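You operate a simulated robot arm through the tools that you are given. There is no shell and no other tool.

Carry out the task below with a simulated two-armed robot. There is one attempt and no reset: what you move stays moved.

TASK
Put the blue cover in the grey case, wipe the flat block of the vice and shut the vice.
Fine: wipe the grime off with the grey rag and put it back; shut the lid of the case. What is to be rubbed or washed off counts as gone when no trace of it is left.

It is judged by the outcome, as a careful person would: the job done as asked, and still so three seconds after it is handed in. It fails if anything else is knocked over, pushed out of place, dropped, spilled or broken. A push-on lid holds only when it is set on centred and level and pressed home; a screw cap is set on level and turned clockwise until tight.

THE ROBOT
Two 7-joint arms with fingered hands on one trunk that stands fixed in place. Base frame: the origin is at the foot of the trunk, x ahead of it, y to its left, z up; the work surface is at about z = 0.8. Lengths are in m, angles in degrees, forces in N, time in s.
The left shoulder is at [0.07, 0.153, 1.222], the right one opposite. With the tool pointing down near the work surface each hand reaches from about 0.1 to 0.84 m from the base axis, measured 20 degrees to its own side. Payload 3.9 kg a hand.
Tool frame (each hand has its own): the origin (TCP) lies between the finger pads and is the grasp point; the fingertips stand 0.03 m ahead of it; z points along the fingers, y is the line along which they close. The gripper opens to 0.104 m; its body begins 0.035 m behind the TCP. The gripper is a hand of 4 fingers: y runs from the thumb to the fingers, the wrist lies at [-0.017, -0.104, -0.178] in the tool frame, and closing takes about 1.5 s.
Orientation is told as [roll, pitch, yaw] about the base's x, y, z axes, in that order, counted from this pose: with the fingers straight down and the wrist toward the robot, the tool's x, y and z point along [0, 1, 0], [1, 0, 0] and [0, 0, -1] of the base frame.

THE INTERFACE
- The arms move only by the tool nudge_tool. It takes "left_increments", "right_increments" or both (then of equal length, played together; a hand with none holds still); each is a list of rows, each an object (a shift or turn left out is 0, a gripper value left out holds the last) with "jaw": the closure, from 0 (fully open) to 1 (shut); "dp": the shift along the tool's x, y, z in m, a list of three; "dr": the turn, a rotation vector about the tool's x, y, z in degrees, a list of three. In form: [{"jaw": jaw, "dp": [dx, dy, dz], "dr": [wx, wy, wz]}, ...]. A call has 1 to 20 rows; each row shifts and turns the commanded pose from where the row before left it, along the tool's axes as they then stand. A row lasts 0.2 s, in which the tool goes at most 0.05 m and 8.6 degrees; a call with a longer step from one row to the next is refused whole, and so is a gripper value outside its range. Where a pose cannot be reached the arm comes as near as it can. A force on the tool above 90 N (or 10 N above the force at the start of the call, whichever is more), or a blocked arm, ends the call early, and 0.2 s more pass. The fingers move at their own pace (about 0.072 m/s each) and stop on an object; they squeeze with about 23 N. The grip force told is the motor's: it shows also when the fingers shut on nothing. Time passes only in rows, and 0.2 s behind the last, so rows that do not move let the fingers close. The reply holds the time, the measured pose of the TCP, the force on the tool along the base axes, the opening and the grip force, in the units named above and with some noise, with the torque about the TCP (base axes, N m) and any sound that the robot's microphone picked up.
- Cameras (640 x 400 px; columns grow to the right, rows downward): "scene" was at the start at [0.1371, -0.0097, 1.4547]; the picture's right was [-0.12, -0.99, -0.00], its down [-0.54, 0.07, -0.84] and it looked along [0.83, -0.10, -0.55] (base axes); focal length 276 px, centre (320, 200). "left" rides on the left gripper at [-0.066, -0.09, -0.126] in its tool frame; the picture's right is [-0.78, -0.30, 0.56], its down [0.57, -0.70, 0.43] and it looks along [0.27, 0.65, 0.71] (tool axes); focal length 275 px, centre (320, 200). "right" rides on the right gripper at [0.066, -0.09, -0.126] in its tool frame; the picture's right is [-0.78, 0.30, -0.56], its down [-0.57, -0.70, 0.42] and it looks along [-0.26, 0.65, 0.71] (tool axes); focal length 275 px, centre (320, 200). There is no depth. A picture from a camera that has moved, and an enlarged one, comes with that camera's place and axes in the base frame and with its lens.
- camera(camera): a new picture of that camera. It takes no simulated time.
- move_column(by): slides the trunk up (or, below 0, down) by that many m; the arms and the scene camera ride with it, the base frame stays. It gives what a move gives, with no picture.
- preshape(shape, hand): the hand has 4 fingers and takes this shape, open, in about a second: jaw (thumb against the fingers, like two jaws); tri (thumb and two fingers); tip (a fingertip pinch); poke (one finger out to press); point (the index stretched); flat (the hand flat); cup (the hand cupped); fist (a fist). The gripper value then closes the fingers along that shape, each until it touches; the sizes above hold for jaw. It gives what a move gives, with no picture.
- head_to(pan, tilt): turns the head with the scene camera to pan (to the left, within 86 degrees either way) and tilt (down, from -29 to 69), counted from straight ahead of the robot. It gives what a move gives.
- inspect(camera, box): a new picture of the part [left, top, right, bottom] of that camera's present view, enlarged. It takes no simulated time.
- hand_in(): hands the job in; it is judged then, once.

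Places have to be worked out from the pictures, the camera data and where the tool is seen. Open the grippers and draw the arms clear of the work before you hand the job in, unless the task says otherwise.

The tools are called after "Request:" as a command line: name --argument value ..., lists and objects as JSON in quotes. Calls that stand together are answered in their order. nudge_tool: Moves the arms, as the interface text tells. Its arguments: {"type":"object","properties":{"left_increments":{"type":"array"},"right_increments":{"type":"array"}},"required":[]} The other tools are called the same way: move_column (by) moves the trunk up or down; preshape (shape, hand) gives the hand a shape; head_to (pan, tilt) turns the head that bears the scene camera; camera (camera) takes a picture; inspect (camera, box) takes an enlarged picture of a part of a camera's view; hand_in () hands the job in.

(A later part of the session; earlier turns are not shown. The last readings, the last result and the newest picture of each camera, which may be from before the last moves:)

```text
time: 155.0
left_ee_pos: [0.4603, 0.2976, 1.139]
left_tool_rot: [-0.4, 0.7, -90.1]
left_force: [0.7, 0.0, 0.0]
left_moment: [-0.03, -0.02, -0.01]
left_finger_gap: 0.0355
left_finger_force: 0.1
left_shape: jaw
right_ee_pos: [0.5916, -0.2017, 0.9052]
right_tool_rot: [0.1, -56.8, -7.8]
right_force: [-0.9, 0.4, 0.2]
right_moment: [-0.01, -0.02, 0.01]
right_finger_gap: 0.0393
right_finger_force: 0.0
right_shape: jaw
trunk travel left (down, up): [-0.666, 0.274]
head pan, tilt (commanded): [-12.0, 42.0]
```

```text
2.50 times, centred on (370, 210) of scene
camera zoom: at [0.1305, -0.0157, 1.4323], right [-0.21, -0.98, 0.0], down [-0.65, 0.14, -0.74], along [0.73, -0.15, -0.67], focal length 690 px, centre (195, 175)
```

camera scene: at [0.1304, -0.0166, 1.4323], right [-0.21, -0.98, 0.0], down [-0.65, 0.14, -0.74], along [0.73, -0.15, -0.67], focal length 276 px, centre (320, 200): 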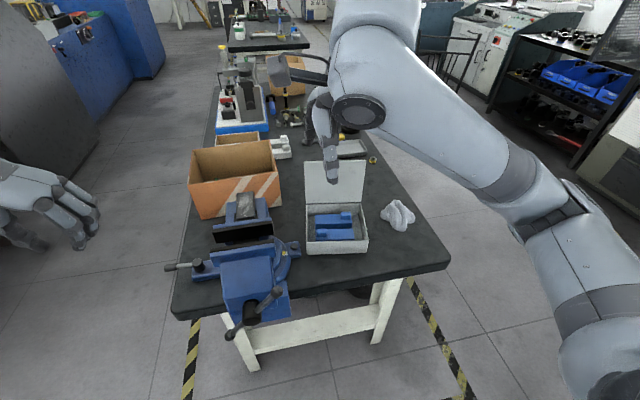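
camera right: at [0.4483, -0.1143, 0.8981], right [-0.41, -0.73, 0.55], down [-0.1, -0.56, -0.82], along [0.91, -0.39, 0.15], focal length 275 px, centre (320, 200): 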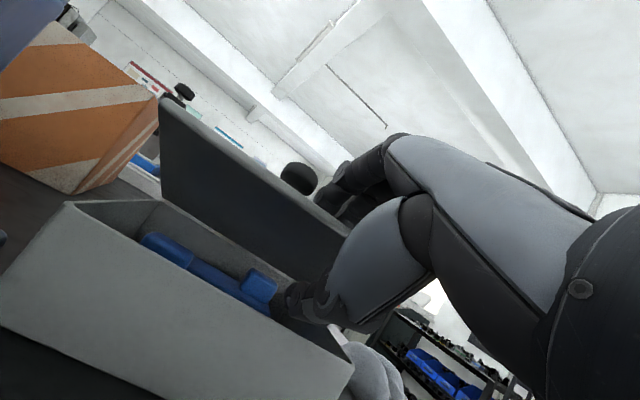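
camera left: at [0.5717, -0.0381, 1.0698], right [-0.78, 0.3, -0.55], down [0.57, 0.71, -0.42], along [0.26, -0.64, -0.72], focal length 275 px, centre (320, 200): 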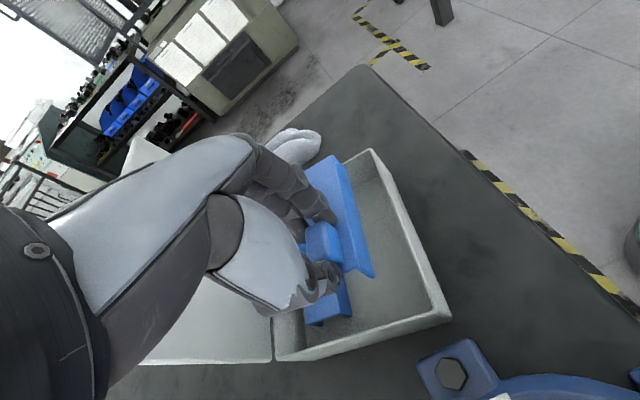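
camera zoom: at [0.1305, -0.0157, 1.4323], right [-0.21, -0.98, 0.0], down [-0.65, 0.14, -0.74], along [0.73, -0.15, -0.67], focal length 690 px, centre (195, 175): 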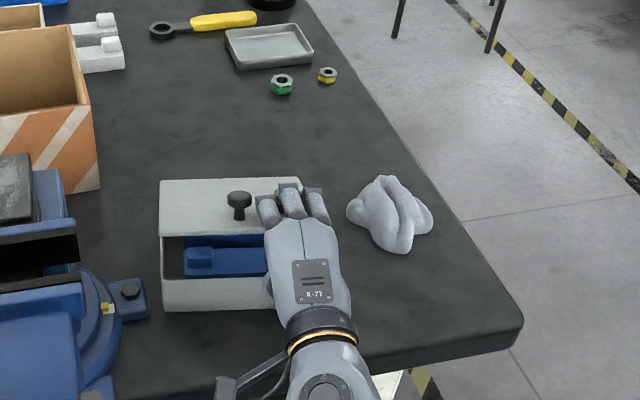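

The lid is down to about 25° on the thumb. I'll lower about 1 cm more, then slide the hand back toward me so the lid settles the last bit.

Request:
nudge_tool --right_increments '[{"dp": [0, -0.006, 0.0015]}, {"dp": [0, -0.006, 0.0015]}, {}]'

Request:
camera --camera "right"

Request:
inspect --camera "scene" --box '[300, 170, 420, 270]'

```text
time: 155.8
left_ee_pos: [0.4603, 0.2963, 1.1389]
left_tool_rot: [-0.3, 0.8, -90.0]
left_force: [-0.9, -0.1, -0.5]
left_moment: [-0.07, 0.03, -0.02]
left_finger_gap: 0.0355
left_finger_force: 0.2
left_shape: jaw
right_ee_pos: [0.5868, -0.2012, 0.8956]
right_tool_rot: [-0.1, -57.2, -7.7]
right_force: [-0.9, -0.5, 3.8]
right_moment: [0.02, 0.05, 0.02]
right_finger_gap: 0.0379
right_finger_force: 0.0
right_shape: jaw
trunk travel left (down, up): [-0.666, 0.274]
head pan, tilt (commanded): [-12.0, 42.0]
```

```text
taken
camera right: at [0.4443, -0.1137, 0.8873], right [-0.41, -0.73, 0.55], down [-0.1, -0.56, -0.82], along [0.91, -0.39, 0.16], focal length 275 px, centre (320, 200)
```

right: 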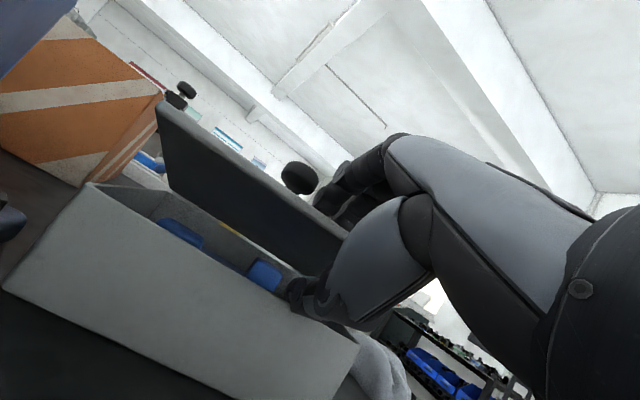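

```text
4.00 times, centred on (360, 220) of scene
camera zoom: at [0.1297, -0.0161, 1.4324], right [-0.21, -0.98, 0.0], down [-0.65, 0.14, -0.74], along [0.73, -0.15, -0.67], focal length 1104 px, centre (160, 120)
```

zoom: 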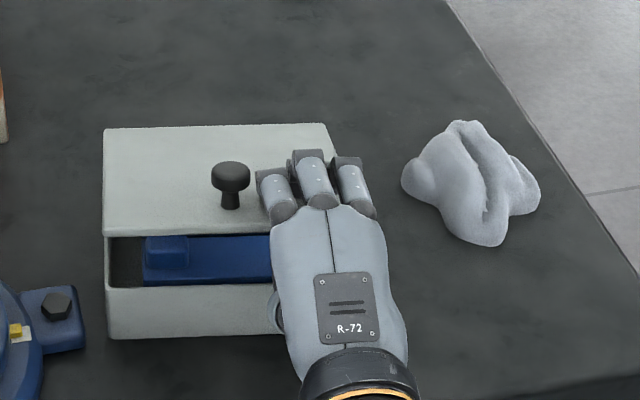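

The thumb has reached the rim and the lid is at about 20°. I'll withdraw the hand backward slowly so the lid slides off the thumb.

Request:
nudge_tool --right_increments '[{"dp": [0, 0.002, -0.001]}, {"dp": [0, -0.006, -0.0105]}, {"dp": [0, -0.006, -0.0105]}, {"dp": [0, -0.006, -0.0105]}, {"dp": [0, -0.006, -0.0105]}, {"dp": [0, -0.006, -0.0105]}, {}]'

Request:
camera --camera "right"

Request:
inspect --camera "scene" --box '[300, 170, 420, 270]'

```text
time: 157.4
left_ee_pos: [0.4602, 0.2973, 1.1385]
left_tool_rot: [-0.4, 0.7, -90.1]
left_force: [-0.1, 0.7, 0.4]
left_moment: [-0.06, 0.01, 0.01]
left_finger_gap: 0.0356
left_finger_force: 0.0
left_shape: jaw
right_ee_pos: [0.5302, -0.1922, 0.9019]
right_tool_rot: [-0.3, -56.9, -7.9]
right_force: [0.0, -1.2, -0.1]
right_moment: [0.04, 0.0, -0.01]
right_finger_gap: 0.0397
right_finger_force: 0.0
right_shape: jaw
trunk travel left (down, up): [-0.666, 0.274]
head pan, tilt (commanded): [-12.0, 42.0]
```

```text
taken
camera right: at [0.3858, -0.1057, 0.8949], right [-0.41, -0.73, 0.55], down [-0.1, -0.56, -0.82], along [0.91, -0.39, 0.15], focal length 275 px, centre (320, 200)
```

right: 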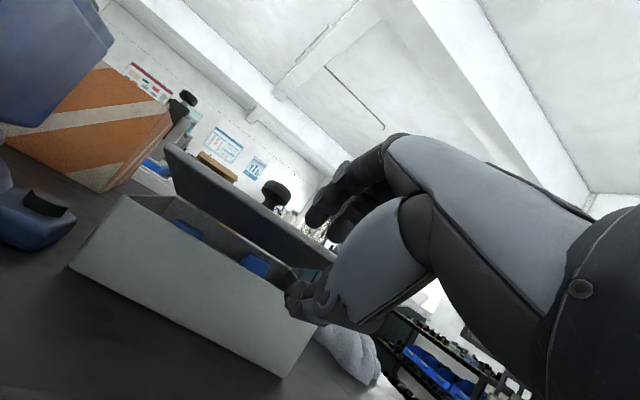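

```text
4.00 times, centred on (360, 220) of scene
camera zoom: at [0.1307, -0.0162, 1.4322], right [-0.21, -0.98, 0.0], down [-0.65, 0.14, -0.74], along [0.73, -0.15, -0.67], focal length 1104 px, centre (160, 120)
```

zoom: 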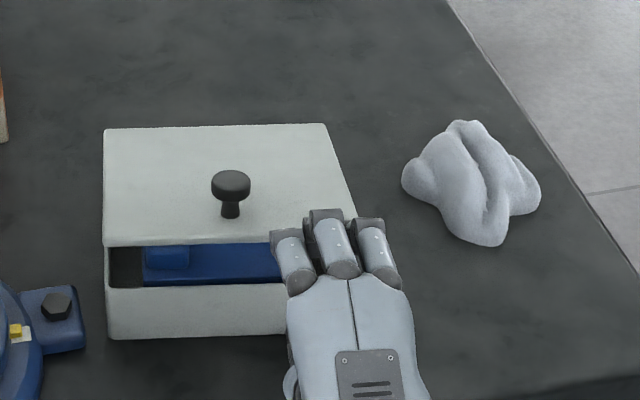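

The lid stays at about 18° by hinge friction even with the hand gone, so I can simply press it shut from above. I'll raise the hand, close the fingers and point them down over the lid's front.

Request:
nudge_tool --right_increments '[{"dp": [0, 0.02, -0.035]}, {"dp": [0, 0.035, -0.03]}, {"jaw": 1, "dr": [8, 0, 0]}, {"dr": [8, 0, 0]}, {"dr": [8, 0, 0]}, {"dr": [8, 0, 0]}, {"dr": [8, 0, 0]}, {"dr": [8, 0, 0]}, {"dr": [8, 0, 0]}, {}]'

Request:
inspect --camera "scene" --box '[280, 130, 460, 290]'

Request:
camera --camera "right"

```text
time: 159.6
left_ee_pos: [0.4608, 0.2967, 1.1383]
left_tool_rot: [-0.2, 0.8, -90.0]
left_force: [-0.9, -0.4, 0.4]
left_moment: [0.01, 0.0, 0.02]
left_finger_gap: 0.0356
left_finger_force: 0.1
left_shape: jaw
right_ee_pos: [0.504, -0.1887, 0.983]
right_tool_rot: [0.0, -0.9, -7.8]
right_force: [-0.8, 0.3, 0.4]
right_moment: [0.0, -0.04, 0.04]
right_finger_gap: 0.0
right_finger_force: 23.0
right_shape: jaw
trunk travel left (down, up): [-0.666, 0.274]
head pan, tilt (commanded): [-12.0, 42.0]
```

```text
2.50 times, centred on (370, 210) of scene
camera zoom: at [0.1298, -0.0164, 1.4323], right [-0.21, -0.98, 0.0], down [-0.65, 0.14, -0.74], along [0.73, -0.15, -0.67], focal length 690 px, centre (195, 175)
```

zoom: 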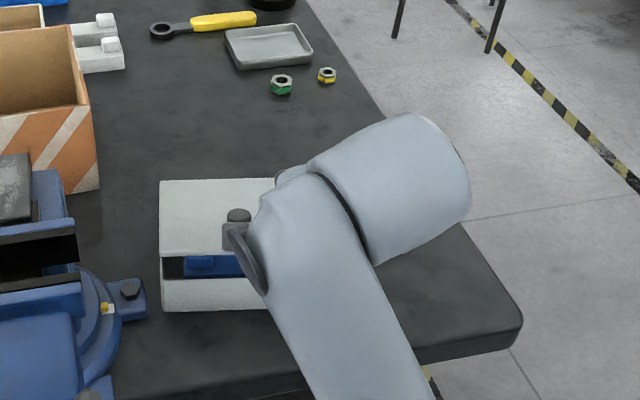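

```text
taken
camera right: at [0.422, -0.1109, 1.1062], right [0.18, -0.81, 0.56], down [-0.77, -0.47, -0.44], along [0.62, -0.35, -0.7], focal length 275 px, centre (320, 200)
```

right: 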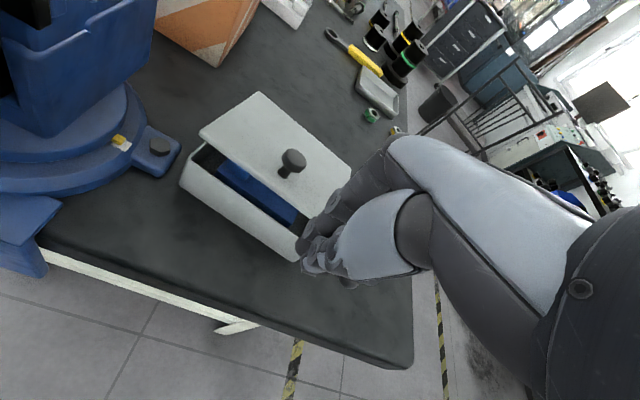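

The lid is ajar and the fingers are closed. I'll move over the front right part of the lid, beside the knob, and press down gently.

Request:
nudge_tool --right_increments '[{"dp": [-0.005, 0.0287, 0]}, {"dp": [-0.005, 0.0287, 0]}, {"dp": [-0.005, 0.0287, 0]}, {"dp": [-0.005, 0.0287, 0]}, {}, {"dp": [0, 0, 0.015]}, {"dp": [0, 0, 0.015]}, {"dp": [0, 0, 0.012]}, {"dp": [0, 0, 0.012]}, {"dp": [0, 0, 0.012]}, {}]'

Request:
camera --camera "right"

```text
time: 162.0
left_ee_pos: [0.4606, 0.2965, 1.1385]
left_tool_rot: [-0.3, 0.7, -90.0]
left_force: [0.3, 0.2, -0.3]
left_moment: [0.02, -0.02, -0.02]
left_finger_gap: 0.0351
left_finger_force: 0.0
left_shape: jaw
right_ee_pos: [0.6152, -0.2242, 0.9214]
right_tool_rot: [0.1, -1.0, -7.8]
right_force: [0.2, -0.7, 0.2]
right_moment: [-0.01, 0.03, 0.01]
right_finger_gap: 0.0001
right_finger_force: 23.2
right_shape: jaw
trunk travel left (down, up): [-0.666, 0.274]
head pan, tilt (commanded): [-12.0, 42.0]
```

```text
taken
camera right: at [0.534, -0.1465, 1.0444], right [0.18, -0.81, 0.56], down [-0.77, -0.47, -0.44], along [0.62, -0.35, -0.7], focal length 275 px, centre (320, 200)
```

right: 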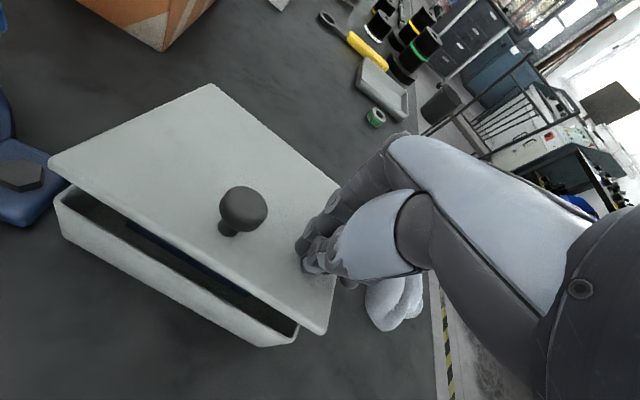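

The fingertips are at the lid with hardly any force. I'll keep pressing down in small steps until it is shut.

Request:
nudge_tool --right_increments '[{"dp": [0, 0, 0.008]}, {"dp": [0, 0, 0.008]}, {"dp": [0, 0, 0.007]}, {"dp": [0, 0, 0.005]}, {"dp": [0, 0, 0.003]}, {}]'

Request:
camera --camera "right"

```text
time: 163.4
left_ee_pos: [0.4574, 0.2963, 1.1408]
left_tool_rot: [0.0, 0.6, -90.0]
left_force: [0.0, -0.3, 0.1]
left_moment: [0.0, 0.03, 0.0]
left_finger_gap: 0.0354
left_finger_force: 0.0
left_shape: jaw
right_ee_pos: [0.6143, -0.2253, 0.8945]
right_tool_rot: [-0.1, -1.8, -7.8]
right_force: [6.0, -10.0, 35.5]
right_moment: [-0.19, -0.3, 0.02]
right_finger_gap: 0.0
right_finger_force: 23.3
right_shape: jaw
trunk travel left (down, up): [-0.666, 0.274]
head pan, tilt (commanded): [-12.0, 42.0]
```

```text
taken
camera right: at [0.5318, -0.1468, 1.0176], right [0.17, -0.81, 0.57], down [-0.76, -0.47, -0.45], along [0.63, -0.35, -0.69], focal length 275 px, centre (320, 200)
```

right: 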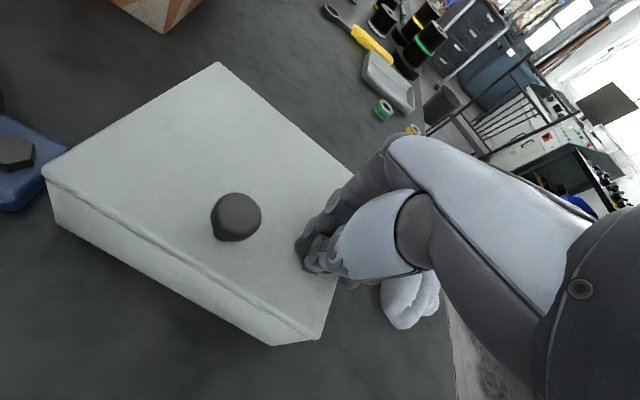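

The lid is shut. The case still sits about 6 cm nearer and 4.5 cm further left than it started, turned −8°. I'll take the knob by thumb and fingers and slide the case back into place.

Request:
nudge_tool --right_increments '[{"dp": [0, 0, -0.02]}, {"dp": [0, 0, -0.03]}, {"jaw": 0.4, "dp": [0, 0, -0.02]}, {"dp": [0.028, -0.006, 0]}, {"dp": [0.028, -0.004, 0]}, {}, {}, {}]'

Request:
camera --camera "right"

Request:
inspect --camera "scene" --box '[280, 130, 460, 290]'

```text
time: 165.2
left_ee_pos: [0.4599, 0.2958, 1.1385]
left_tool_rot: [-0.3, 0.6, -90.0]
left_force: [0.6, -0.3, 0.4]
left_moment: [-0.01, 0.02, -0.02]
left_finger_gap: 0.0355
left_finger_force: 0.0
left_shape: jaw
right_ee_pos: [0.6137, -0.1685, 0.9595]
right_tool_rot: [0.0, -1.0, -7.8]
right_force: [0.3, 0.5, -0.6]
right_moment: [0.0, 0.02, -0.03]
right_finger_gap: 0.0621
right_finger_force: 0.0
right_shape: jaw
trunk travel left (down, up): [-0.666, 0.274]
head pan, tilt (commanded): [-12.0, 42.0]
```

```text
taken
camera right: at [0.5316, -0.09, 1.0828], right [0.18, -0.81, 0.56], down [-0.77, -0.47, -0.44], along [0.62, -0.35, -0.7], focal length 275 px, centre (320, 200)
```

right: 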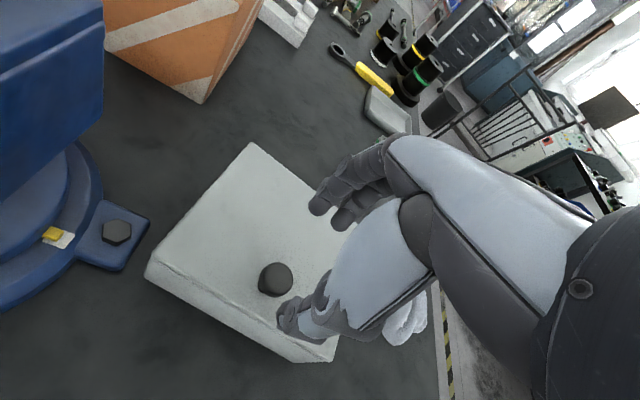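

```text
2.50 times, centred on (370, 210) of scene
camera zoom: at [0.1305, -0.0161, 1.4323], right [-0.21, -0.98, 0.0], down [-0.65, 0.14, -0.74], along [0.73, -0.15, -0.67], focal length 690 px, centre (195, 175)
```

zoom: 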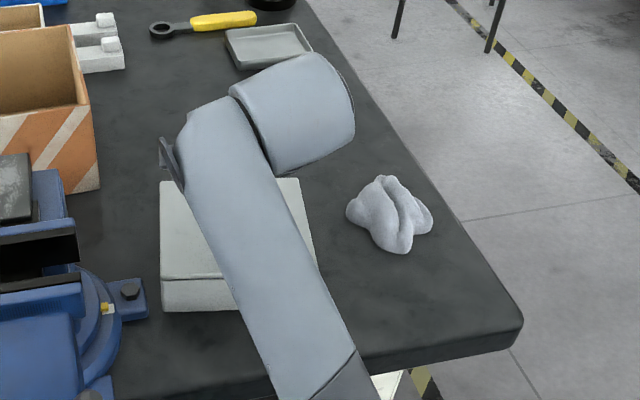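

The knob is at (0.6095, −0.166), right under the hand. I'll lower around it and close.

Request:
nudge_tool --right_increments '[{"dp": [-0.002, -0.004, 0.02]}, {"dp": [0, 0, 0.02]}, {"dp": [0, 0, 0.015]}, {"dp": [0, 0, 0.008]}, {"jaw": 1}, {}, {}, {}, {}, {}]'

Request:
camera --camera "right"

```text
time: 167.4
left_ee_pos: [0.4595, 0.2972, 1.1387]
left_tool_rot: [-0.3, 0.7, -90.0]
left_force: [0.9, -0.6, 0.3]
left_moment: [-0.01, 0.02, 0.01]
left_finger_gap: 0.0354
left_finger_force: 0.2
left_shape: jaw
right_ee_pos: [0.6099, -0.1685, 0.8963]
right_tool_rot: [0.1, -1.2, -7.8]
right_force: [6.3, 1.4, 16.5]
right_moment: [0.28, -0.55, -0.1]
right_finger_gap: 0.0089
right_finger_force: 23.3
right_shape: jaw
trunk travel left (down, up): [-0.666, 0.274]
head pan, tilt (commanded): [-12.0, 42.0]
```

```text
taken
camera right: at [0.5271, -0.0907, 1.0204], right [0.18, -0.81, 0.56], down [-0.76, -0.47, -0.44], along [0.62, -0.35, -0.7], focal length 275 px, centre (320, 200)
```

right: 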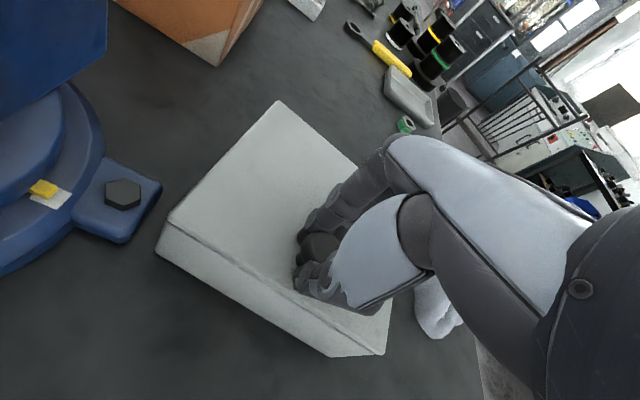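

The knob is held. I'll ease the downward pressure slightly and drag the case forward and right while turning it +8°.

Request:
nudge_tool --right_increments '[{"dp": [0, 0, -0.002]}, {"dp": [-0.0058, 0.0078, 0], "dr": [0, 0, -1]}, {"dp": [-0.0058, 0.0078, 0], "dr": [0, 0, -1]}, {"dp": [-0.006, 0.0078, 0], "dr": [0, 0, -1]}, {"dp": [-0.006, 0.0077, 0], "dr": [0, 0, -1]}, {"dp": [-0.0062, 0.0076, 0], "dr": [0, 0, -1]}, {"dp": [-0.0062, 0.0076, 0], "dr": [0, 0, -1]}, {"dp": [-0.0064, 0.0075, 0], "dr": [0, 0, -1]}, {"dp": [-0.0064, 0.0074, 0], "dr": [0, 0, -1]}, {}]'

Request:
camera --camera "right"

Request:
inspect --camera "scene" --box '[280, 130, 460, 290]'

```text
time: 169.6
left_ee_pos: [0.46, 0.2965, 1.1384]
left_tool_rot: [-0.4, 0.8, -89.9]
left_force: [-0.5, -0.3, -0.3]
left_moment: [-0.02, -0.01, -0.04]
left_finger_gap: 0.0353
left_finger_force: 0.0
left_shape: jaw
right_ee_pos: [0.6699, -0.222, 0.8972]
right_tool_rot: [-0.3, -1.0, 0.2]
right_force: [-5.3, 1.0, 0.6]
right_moment: [0.16, 0.01, 0.06]
right_finger_gap: 0.0087
right_finger_force: 23.1
right_shape: jaw
trunk travel left (down, up): [-0.666, 0.274]
head pan, tilt (commanded): [-12.0, 42.0]
```

```text
taken
camera right: at [0.5773, -0.1559, 1.0215], right [0.29, -0.77, 0.56], down [-0.69, -0.58, -0.43], along [0.66, -0.27, -0.7], focal length 275 px, centre (320, 200)
```

right: 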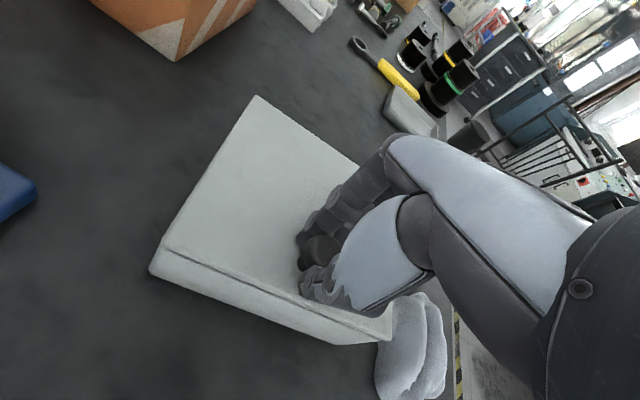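

```text
2.50 times, centred on (370, 210) of scene
camera zoom: at [0.1295, -0.0158, 1.4324], right [-0.21, -0.98, 0.0], down [-0.65, 0.14, -0.74], along [0.73, -0.15, -0.67], focal length 690 px, centre (195, 175)
```

zoom: 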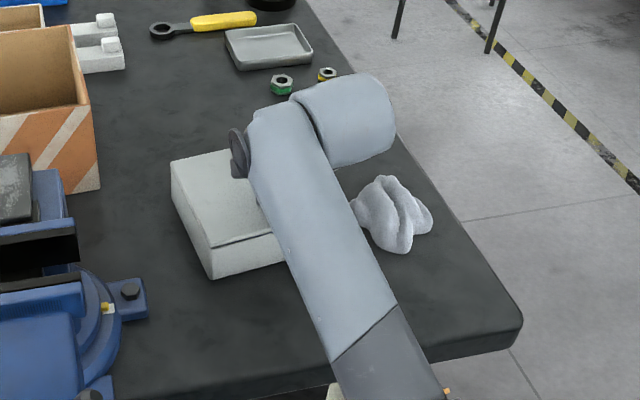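

The case moved. I'll release the knob, lift away, and measure the case's placement with an unobstructed view.

Request:
nudge_tool --right_increments '[{"jaw": 0.4}, {}, {}, {}, {}, {"dp": [0, 0, -0.02]}, {"dp": [0, 0, -0.03]}, {"dp": [0, 0, -0.04]}, {"dp": [0, -0.04, -0.02]}, {"dp": [0, -0.04, 0]}, {"dp": [0, -0.04, 0]}, {"dp": [0, -0.04, 0]}, {}]'

Request:
head_to --pan -7.2 --tilt 33.1

Request:
inspect --camera "scene" --box '[300, 210, 460, 310]'

Request:
camera --camera "scene"

```text
time: 172.4
left_ee_pos: [0.4614, 0.2955, 1.1387]
left_tool_rot: [-0.5, 0.8, -89.9]
left_force: [-1.1, -0.8, 1.2]
left_moment: [-0.03, 0.03, -0.03]
left_finger_gap: 0.0353
left_finger_force: 0.0
left_shape: jaw
right_ee_pos: [0.505, -0.223, 1.0076]
right_tool_rot: [-0.2, -0.9, 0.2]
right_force: [0.1, 0.5, -0.4]
right_moment: [0.03, -0.02, -0.01]
right_finger_gap: 0.0624
right_finger_force: 0.1
right_shape: jaw
trunk travel left (down, up): [-0.666, 0.274]
head pan, tilt (commanded): [-12.0, 42.0]
```

```text
time: 173.1
left_ee_pos: [0.4598, 0.2956, 1.1377]
left_tool_rot: [-0.3, 0.8, -90.1]
left_force: [-0.2, -0.1, 0.3]
left_moment: [-0.01, -0.01, -0.02]
left_finger_gap: 0.0354
left_finger_force: 0.1
left_shape: jaw
right_ee_pos: [0.5044, -0.2233, 1.009]
right_tool_rot: [-0.1, -1.0, 0.3]
right_force: [-0.7, -0.9, 0.1]
right_moment: [0.02, 0.03, 0.02]
right_finger_gap: 0.0625
right_finger_force: 0.0
right_shape: jaw
trunk travel left (down, up): [-0.666, 0.274]
head pan, tilt (commanded): [-7.2, 33.1]
```

```text
4.00 times, centred on (380, 260) of scene
camera zoom: at [0.137, -0.0099, 1.4456], right [-0.13, -0.99, 0.0], down [-0.54, 0.07, -0.84], along [0.83, -0.11, -0.55], focal length 1104 px, centre (80, -40)
```

zoom: 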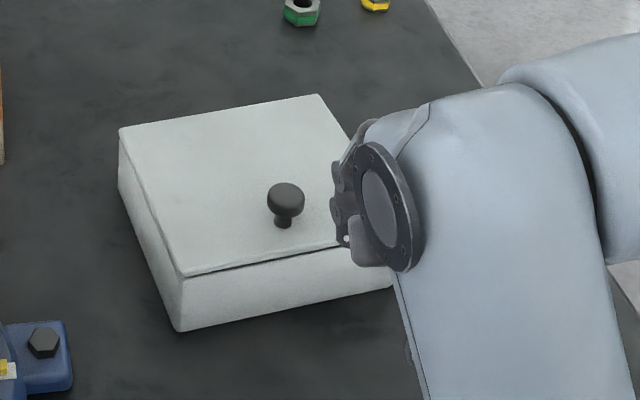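

```text
taken
camera scene: at [0.137, -0.0099, 1.4456], right [-0.13, -0.99, 0.0], down [-0.54, 0.07, -0.84], along [0.83, -0.11, -0.55], focal length 276 px, centre (320, 200)
```

scene: 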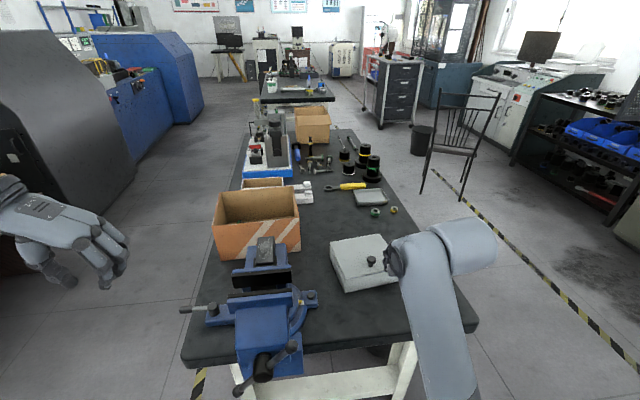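

The knob is back at its original spot and the case is only about 5° turned; the lid is fully shut. Now for the rag: I'll turn the right hand to yaw 90, which suits the wiping, and move it aside to view the rag.

Request:
nudge_tool --right_increments '[{"jaw": 0, "dp": [0, 0, -0.03], "dr": [0, 0, -8.2]}, {"dp": [0, 0, -0.03], "dr": [0, 0, -8.2]}, {"dp": [0, 0, -0.03], "dr": [0, 0, -8.2]}, {"dr": [0, 0, -8.2]}, {"dr": [0, 0, -8.2]}, {"dr": [0, 0, -8.2]}, {"dr": [0, 0, -8.2]}, {"dr": [0, 0, -8.2]}, {"dr": [0, 0, -8.2]}, {"dr": [0, 0, -8.2]}, {"dr": [0, 0, -7.8]}, {}]'

Request:
camera --camera "scene"

Request:
inspect --camera "scene" --box '[300, 210, 460, 310]'

```text
time: 175.7
left_ee_pos: [0.4599, 0.2959, 1.1387]
left_tool_rot: [-0.3, 0.7, -90.1]
left_force: [0.2, 0.2, 0.2]
left_moment: [0.02, -0.01, -0.02]
left_finger_gap: 0.0354
left_finger_force: 0.1
left_shape: jaw
right_ee_pos: [0.504, -0.222, 1.094]
right_tool_rot: [-1.0, 0.1, 90.1]
right_force: [-0.5, 0.1, 0.2]
right_moment: [0.02, -0.01, 0.04]
right_finger_gap: 0.1038
right_finger_force: 0.0
right_shape: jaw
trunk travel left (down, up): [-0.666, 0.274]
head pan, tilt (commanded): [-7.2, 33.1]
```

```text
taken
camera scene: at [0.1368, -0.01, 1.4457], right [-0.13, -0.99, 0.0], down [-0.54, 0.07, -0.84], along [0.83, -0.11, -0.55], focal length 276 px, centre (320, 200)
```

scene: 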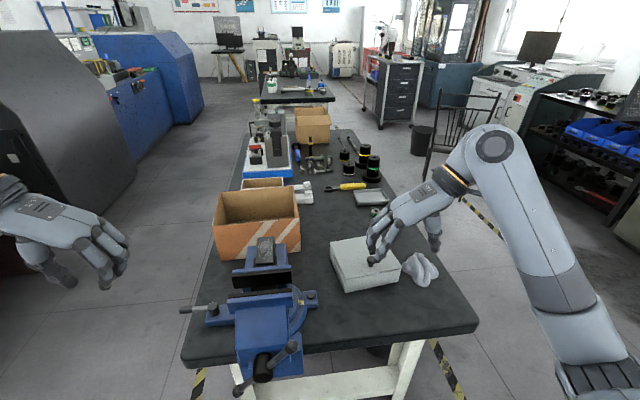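

```text
4.00 times, centred on (380, 260) of scene
camera zoom: at [0.1368, -0.01, 1.4457], right [-0.13, -0.99, 0.0], down [-0.54, 0.07, -0.84], along [0.83, -0.11, -0.55], focal length 1104 px, centre (80, -40)
```

zoom: 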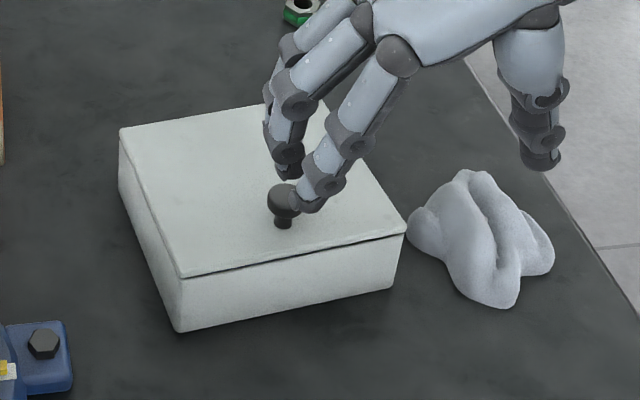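

The rag is undisturbed at about (0.678, −0.382). I'll move the right hand above it and look at its shape with the hand camera.

Request:
nudge_tool --right_increments '[{"dp": [-0.029, -0.0272, 0.01]}, {"dp": [-0.029, -0.0272, 0.01]}, {"dp": [-0.029, -0.0272, 0.012]}, {"dp": [-0.029, -0.0272, 0.015]}, {"dp": [-0.029, -0.0272, 0.02]}, {"dp": [-0.029, -0.0272, 0.02]}, {}]'

Request:
camera --camera "right"

Request:
inspect --camera "scene" --box '[360, 180, 500, 300]'

```text
time: 177.3
left_ee_pos: [0.4594, 0.2915, 1.1397]
left_tool_rot: [-0.3, 0.9, -90.1]
left_force: [-0.2, -0.6, -0.3]
left_moment: [0.04, 0.04, 0.0]
left_finger_gap: 0.0354
left_finger_force: 0.1
left_shape: jaw
right_ee_pos: [0.6609, -0.3852, 1.0178]
right_tool_rot: [-1.1, 0.0, 89.8]
right_force: [-0.5, 0.0, 0.6]
right_moment: [0.03, 0.0, -0.01]
right_finger_gap: 0.1041
right_finger_force: 0.1
right_shape: jaw
right hand out of reach, approached as far as the arm can: row 6
trunk travel left (down, up): [-0.666, 0.274]
head pan, tilt (commanded): [-7.2, 33.1]
```

```text
taken
camera right: at [0.592, -0.4744, 1.1409], right [0.77, 0.29, 0.57], down [0.58, -0.7, -0.41], along [0.28, 0.65, -0.71], focal length 275 px, centre (320, 200)
```

right: 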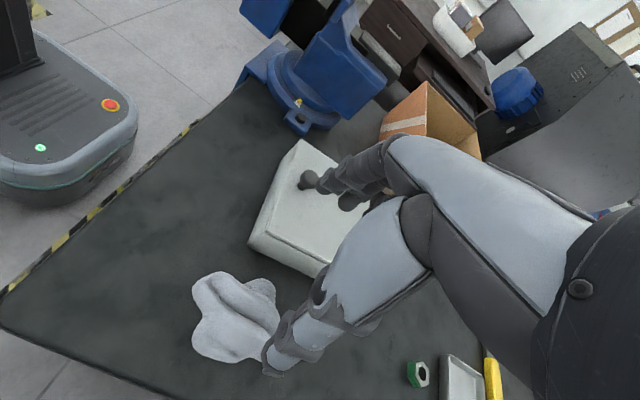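

```text
3.33 times, centred on (430, 240) of scene
camera zoom: at [0.1359, -0.0152, 1.4459], right [-0.13, -0.99, 0.0], down [-0.54, 0.07, -0.84], along [0.83, -0.11, -0.55], focal length 920 px, centre (-47, 67)
```

zoom: 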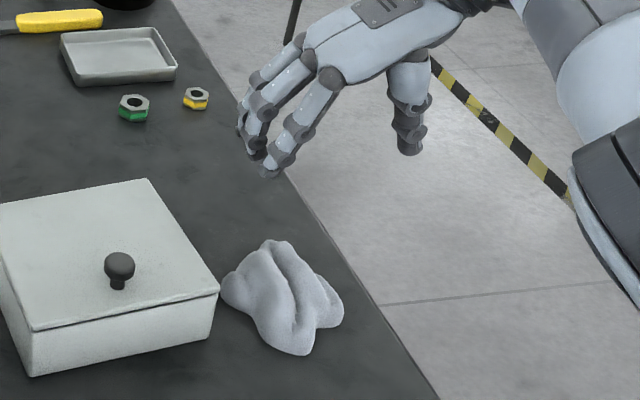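

At yaw 90 the rag is just out of reach, so I'll use about yaw 45, and lower the trunk a little to gain reach.

Request:
move_column --by -0.08

Request:
nudge_tool --right_increments '[{"dp": [0, 0, -0.03], "dr": [0, 0, 8]}, {"dp": [0, 0, -0.03], "dr": [0, 0, 8]}, {"dp": [0, 0, -0.02], "dr": [0, 0, 8]}, {"dr": [0, 0, 8]}, {"dr": [1, 0.5, 8]}, {}]'

Request:
camera --camera "right"

Request:
camera --camera "scene"

```text
time: 178.5
left_ee_pos: [0.4612, 0.2959, 1.0583]
left_tool_rot: [-0.2, 0.6, -89.9]
left_force: [0.3, -0.5, -0.5]
left_moment: [-0.01, -0.04, -0.01]
left_finger_gap: 0.0355
left_finger_force: 0.1
left_shape: jaw
right_ee_pos: [0.6616, -0.3795, 0.9379]
right_tool_rot: [-1.0, 0.2, 90.0]
right_force: [0.0, 0.1, 1.0]
right_moment: [-0.05, -0.01, -0.01]
right_finger_gap: 0.1039
right_finger_force: 0.2
right_shape: jaw
trunk travel left (down, up): [-0.586, 0.354]
head pan, tilt (commanded): [-7.2, 33.1]
```

```text
time: 179.9
left_ee_pos: [0.4604, 0.2988, 1.0572]
left_tool_rot: [-0.4, 0.6, -89.9]
left_force: [0.6, 1.0, -0.2]
left_moment: [0.0, 0.01, -0.01]
left_finger_gap: 0.0353
left_finger_force: 0.1
left_shape: jaw
right_ee_pos: [0.6723, -0.3774, 0.9861]
right_tool_rot: [-3.3, 0.4, 62.7]
right_force: [-0.5, -0.5, -1.4]
right_moment: [0.02, -0.02, -0.01]
right_finger_gap: 0.1041
right_finger_force: 0.0
right_shape: jaw
right hand out of reach, approached as far as the arm can: row 1, 2, 3
trunk travel left (down, up): [-0.586, 0.354]
head pan, tilt (commanded): [-7.2, 33.1]
```

```text
taken
camera right: at [0.5661, -0.4226, 1.1081], right [0.8, -0.07, 0.6], down [0.21, -0.9, -0.38], along [0.57, 0.43, -0.7], focal length 275 px, centre (320, 200)
```

right: 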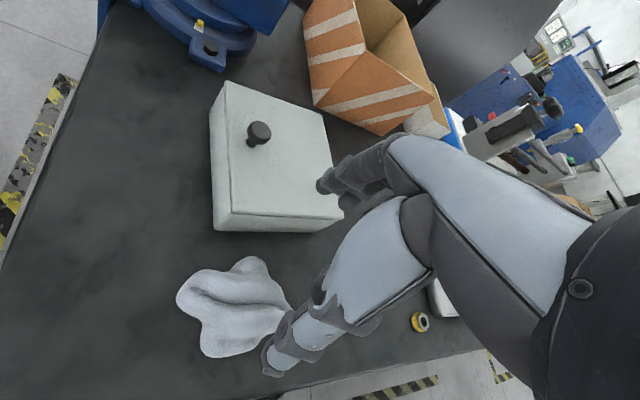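

```text
taken
camera scene: at [0.1373, -0.0082, 1.3656], right [-0.13, -0.99, 0.0], down [-0.54, 0.07, -0.84], along [0.83, -0.11, -0.55], focal length 276 px, centre (320, 200)
```

scene: 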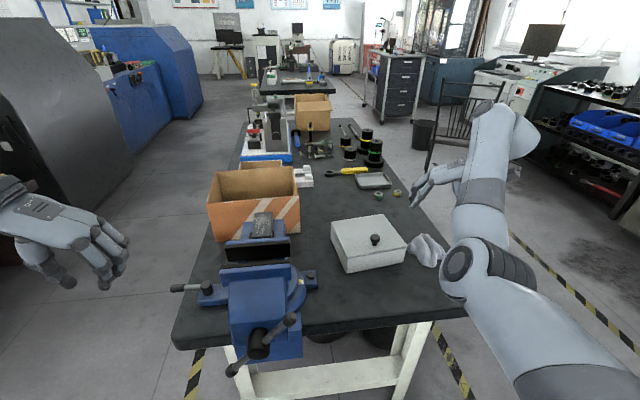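

The right hand is above the rag at yaw 63, which closes across its folds nicely. I'll centre on it and descend partway to check.

Request:
nudge_tool --right_increments '[{"dp": [-0.007, -0.008, 0.01]}, {"dp": [0, 0, 0.02]}, {"dp": [0, 0, 0.02]}, {"dp": [0, 0, 0.015]}, {}]'

Request:
camera --camera "right"

Request:
inspect --camera "scene" --box '[360, 160, 520, 280]'

```text
time: 181.1
left_ee_pos: [0.4608, 0.2964, 1.0582]
left_tool_rot: [-0.2, 0.7, -89.9]
left_force: [0.2, 0.3, -0.2]
left_moment: [0.04, -0.01, -0.02]
left_finger_gap: 0.0354
left_finger_force: 0.1
left_shape: jaw
right_ee_pos: [0.6772, -0.3915, 0.9227]
right_tool_rot: [-3.3, 0.3, 62.7]
right_force: [0.5, 0.3, 0.5]
right_moment: [0.02, 0.02, -0.02]
right_finger_gap: 0.1039
right_finger_force: 0.0
right_shape: jaw
trunk travel left (down, up): [-0.586, 0.354]
head pan, tilt (commanded): [-7.2, 33.1]
```

```text
taken
camera right: at [0.5721, -0.437, 1.0442], right [0.8, -0.07, 0.6], down [0.21, -0.9, -0.39], along [0.57, 0.43, -0.7], focal length 275 px, centre (320, 200)
```

right: 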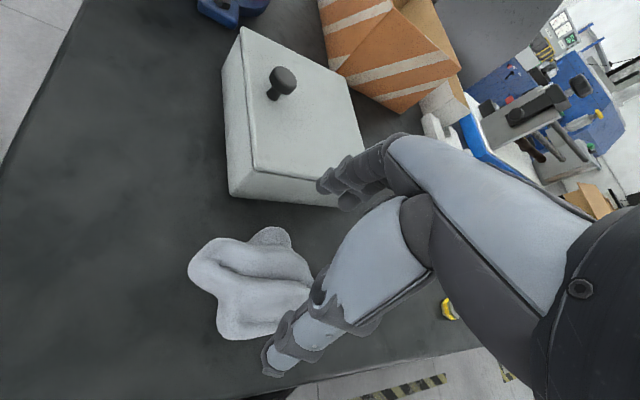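

```text
3.33 times, centred on (440, 220) of scene
camera zoom: at [0.137, -0.0098, 1.3657], right [-0.13, -0.99, 0.0], down [-0.54, 0.07, -0.84], along [0.83, -0.11, -0.55], focal length 920 px, centre (-80, 133)
```

zoom: 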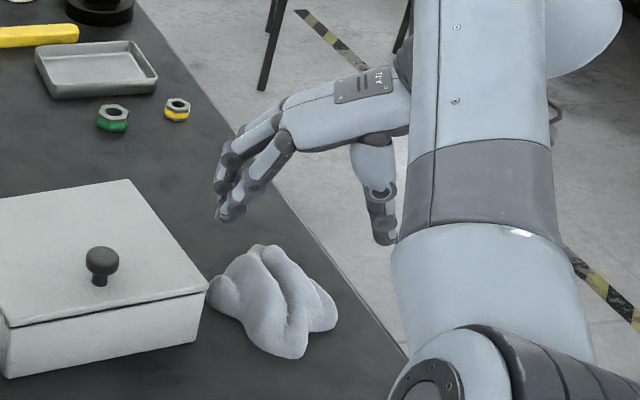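

The rag lies between the thumb and fingers. I'll descend with guarded steps until the fingertips are just above the table.

Request:
nudge_tool --right_increments '[{"dp": [0, 0, 0.02]}, {"dp": [0, 0, 0.02]}, {"dp": [0, 0, 0.015]}, {"dp": [0, 0, 0.01]}, {"dp": [0, 0, 0.005]}, {}]'

Request:
camera --camera "right"

Request:
inspect --camera "scene" --box '[360, 180, 500, 280]'

```text
time: 182.5
left_ee_pos: [0.4613, 0.2957, 1.0571]
left_tool_rot: [-0.4, 0.6, -90.0]
left_force: [-0.4, -0.8, -0.3]
left_moment: [0.01, -0.02, -0.05]
left_finger_gap: 0.0354
left_finger_force: 0.1
left_shape: jaw
right_ee_pos: [0.6806, -0.3947, 0.8511]
right_tool_rot: [-3.4, 0.4, 62.7]
right_force: [0.7, -0.7, 0.6]
right_moment: [0.01, 0.01, -0.01]
right_finger_gap: 0.104
right_finger_force: 0.0
right_shape: jaw
trunk travel left (down, up): [-0.586, 0.354]
head pan, tilt (commanded): [-7.2, 33.1]
```

```text
taken
camera right: at [0.5752, -0.4409, 0.973], right [0.8, -0.07, 0.6], down [0.21, -0.9, -0.39], along [0.57, 0.43, -0.7], focal length 275 px, centre (320, 200)
```

right: 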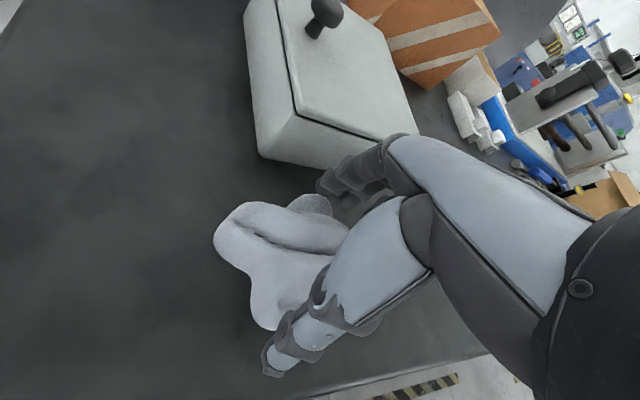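

```text
4.00 times, centred on (430, 230) of scene
camera zoom: at [0.1371, -0.01, 1.3657], right [-0.13, -0.99, 0.0], down [-0.54, 0.07, -0.84], along [0.83, -0.11, -0.55], focal length 1104 px, centre (-120, 80)
```

zoom: 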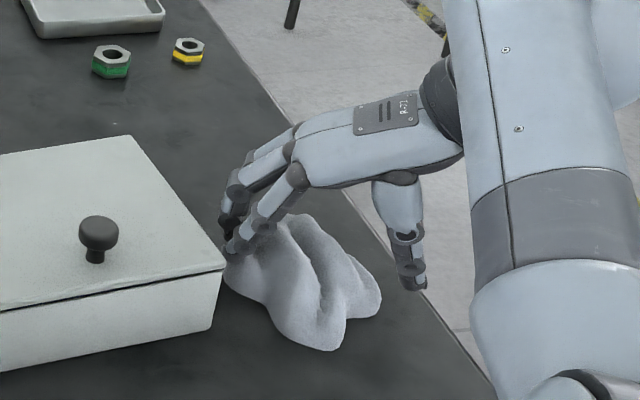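

The fingers are down around the rag. I'll shift about 1 cm toward me to grip it more centrally, go 8 mm lower, and close.

Request:
nudge_tool --right_increments '[{"dp": [0.008, -0.003, 0.003]}, {"dp": [0.004, 0, 0.004]}, {"jaw": 1}, {}, {}, {}, {}, {}, {}]'

Request:
camera --camera "right"

Request:
inspect --camera "scene" --box '[360, 180, 500, 280]'

```text
time: 184.5
left_ee_pos: [0.4597, 0.2977, 1.0582]
left_tool_rot: [-0.3, 0.6, -90.0]
left_force: [0.3, 0.4, -0.3]
left_moment: [0.02, -0.01, -0.01]
left_finger_gap: 0.0355
left_finger_force: 0.1
left_shape: jaw
right_ee_pos: [0.6705, -0.3913, 0.8442]
right_tool_rot: [-3.4, 0.2, 62.6]
right_force: [0.8, -0.2, 1.0]
right_moment: [0.01, 0.02, 0.02]
right_finger_gap: 0.0415
right_finger_force: 23.4
right_shape: jaw
trunk travel left (down, up): [-0.586, 0.354]
head pan, tilt (commanded): [-7.2, 33.1]
```

```text
taken
camera right: at [0.5637, -0.4379, 0.9658], right [0.8, -0.07, 0.6], down [0.21, -0.9, -0.39], along [0.57, 0.43, -0.7], focal length 275 px, centre (320, 200)
```

right: 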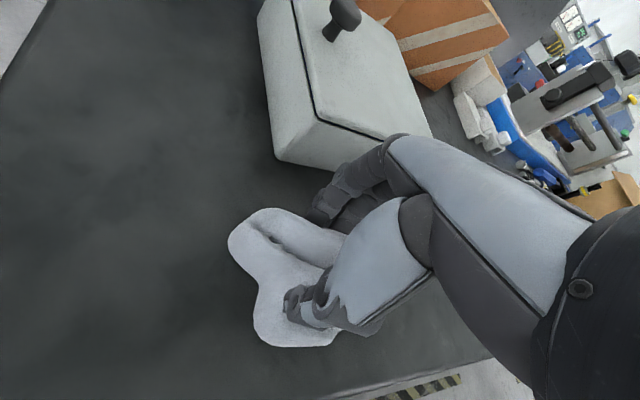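

```text
4.00 times, centred on (430, 230) of scene
camera zoom: at [0.1369, -0.0099, 1.3657], right [-0.13, -0.99, 0.0], down [-0.54, 0.07, -0.84], along [0.83, -0.11, -0.55], focal length 1104 px, centre (-120, 80)
```

zoom: 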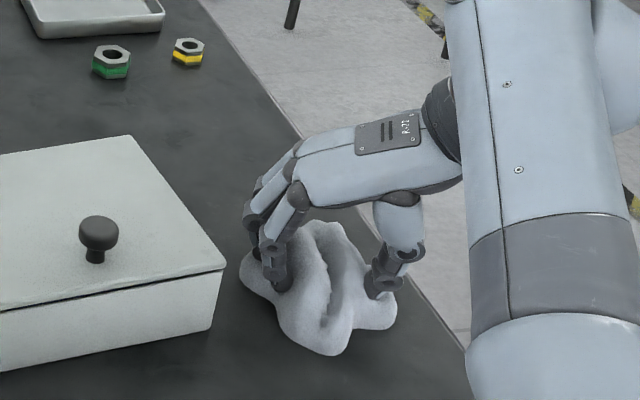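

The rag is gripped firmly (41 mm, 23 N). I'll remember this spot (TCP 0.6705, −0.3913, 0.844, yaw 62.6) for putting it back. Lifting now, then raising the trunk.

Request:
nudge_tool --right_increments '[{"dp": [0, 0, -0.015]}, {"dp": [0, 0, -0.03]}, {"dp": [0, 0, -0.04]}, {"dp": [0, 0, -0.04]}, {"dp": [0, 0, -0.04]}, {}]'

Request:
move_column --by 0.12

Request:
camera --camera "scene"

Request:
camera --camera "right"

```text
time: 185.9
left_ee_pos: [0.4611, 0.2968, 1.0589]
left_tool_rot: [-0.5, 0.7, -90.0]
left_force: [-0.6, 0.0, 0.0]
left_moment: [-0.01, -0.02, 0.0]
left_finger_gap: 0.0355
left_finger_force: 0.1
left_shape: jaw
right_ee_pos: [0.6614, -0.3895, 1.0036]
right_tool_rot: [-3.4, 0.3, 62.6]
right_force: [0.7, 0.0, -0.2]
right_moment: [0.03, 0.01, 0.02]
right_finger_gap: 0.0412
right_finger_force: 23.6
right_shape: jaw
trunk travel left (down, up): [-0.586, 0.354]
head pan, tilt (commanded): [-7.2, 33.1]
```

```text
time: 187.4
left_ee_pos: [0.4602, 0.2959, 1.1781]
left_tool_rot: [-0.5, 0.7, -89.9]
left_force: [-0.2, -0.2, 0.3]
left_moment: [0.02, -0.02, -0.01]
left_finger_gap: 0.0353
left_finger_force: 0.1
left_shape: jaw
right_ee_pos: [0.6607, -0.3895, 1.1245]
right_tool_rot: [-3.3, 0.3, 62.8]
right_force: [0.4, 0.2, 0.0]
right_moment: [-0.03, 0.0, 0.01]
right_finger_gap: 0.0412
right_finger_force: 23.1
right_shape: jaw
trunk travel left (down, up): [-0.706, 0.234]
head pan, tilt (commanded): [-7.2, 33.1]
```

```text
taken
camera scene: at [0.1374, -0.0101, 1.4856], right [-0.13, -0.99, 0.0], down [-0.54, 0.07, -0.84], along [0.83, -0.11, -0.55], focal length 276 px, centre (320, 200)
```

scene: 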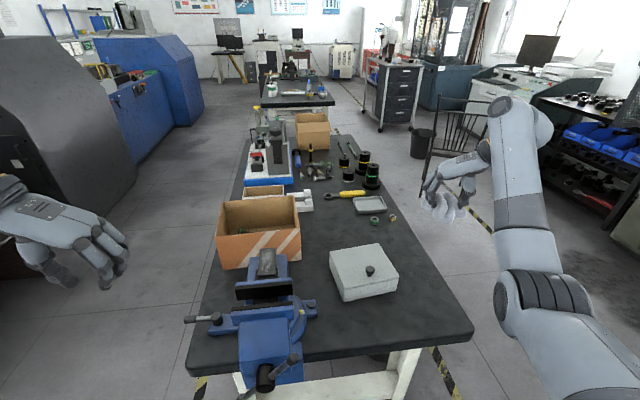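

```text
taken
camera right: at [0.5545, -0.4345, 1.2465], right [0.8, -0.07, 0.6], down [0.21, -0.9, -0.39], along [0.57, 0.43, -0.7], focal length 275 px, centre (320, 200)
```

right: 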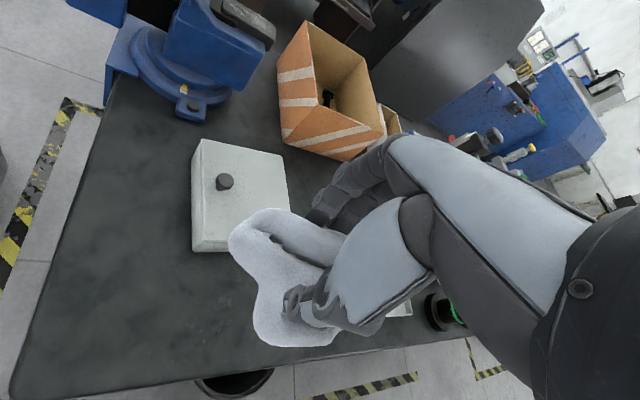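

The rag hangs well below the fingertips. I'll carry it across above the case toward the anvil, checking halfway.

Request:
nudge_tool --right_increments '[{"dp": [0.0203, 0.0401, 0]}, {"dp": [0.0203, 0.0401, 0]}, {"dp": [0.0203, 0.0401, 0]}, {"dp": [0.0203, 0.0401, 0]}, {"dp": [0.0203, 0.0401, 0]}, {}]'

Request:
nudge_tool --right_increments '[{"dp": [0.0203, 0.0401, 0], "dr": [0, 0, -4]}, {"dp": [0.022, 0.039, 0], "dr": [0, 0, -4]}, {"dp": [0.017, 0.041, 0], "dr": [0, 0, -4]}, {"dp": [0.014, 0.042, 0], "dr": [0, 0, -4]}, {"dp": [0.01, 0.042, 0], "dr": [0, 0, -4]}, {}]'

Request:
camera --camera "scene"

Request:
camera --camera "right"

```text
time: 188.8
left_ee_pos: [0.4621, 0.2961, 1.1792]
left_tool_rot: [-0.4, 0.6, -89.9]
left_force: [0.4, -0.8, -0.3]
left_moment: [0.0, -0.01, -0.02]
left_finger_gap: 0.0351
left_finger_force: 0.0
left_shape: jaw
right_ee_pos: [0.6599, -0.1618, 1.1182]
right_tool_rot: [-3.3, 0.3, 62.6]
right_force: [-0.2, -0.2, 0.0]
right_moment: [0.01, 0.0, 0.0]
right_finger_gap: 0.0415
right_finger_force: 23.2
right_shape: jaw
trunk travel left (down, up): [-0.706, 0.234]
head pan, tilt (commanded): [-7.2, 33.1]
```

```text
time: 190.2
left_ee_pos: [0.4604, 0.2955, 1.177]
left_tool_rot: [-0.3, 0.7, -90.0]
left_force: [0.5, 0.3, 0.0]
left_moment: [0.06, 0.0, -0.02]
left_finger_gap: 0.0353
left_finger_force: 0.1
left_shape: jaw
right_ee_pos: [0.6503, 0.0544, 1.1084]
right_tool_rot: [-3.0, 1.4, 82.6]
right_force: [0.4, 0.2, -1.3]
right_moment: [0.01, 0.0, -0.01]
right_finger_gap: 0.0414
right_finger_force: 22.7
right_shape: jaw
trunk travel left (down, up): [-0.706, 0.234]
head pan, tilt (commanded): [-7.2, 33.1]
```

```text
taken
camera scene: at [0.1371, -0.011, 1.4857], right [-0.13, -0.99, 0.0], down [-0.54, 0.07, -0.84], along [0.83, -0.1, -0.55], focal length 276 px, centre (320, 200)
```

scene: 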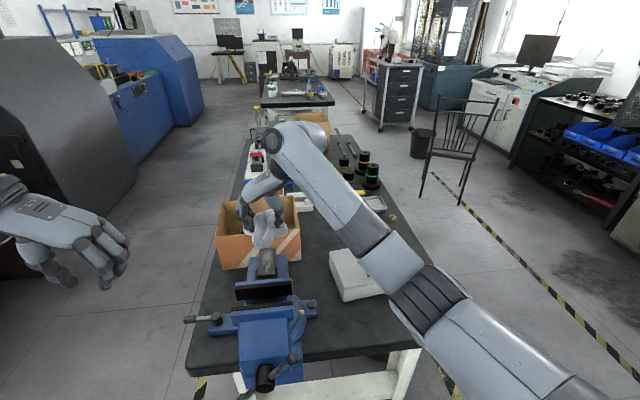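

```text
taken
camera right: at [0.5682, -0.0228, 1.2334], right [0.78, 0.21, 0.59], down [0.5, -0.78, -0.38], along [0.38, 0.59, -0.71], focal length 275 px, centre (320, 200)
```

right: 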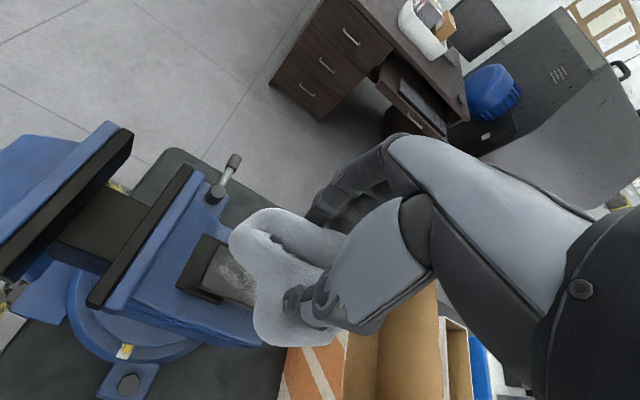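

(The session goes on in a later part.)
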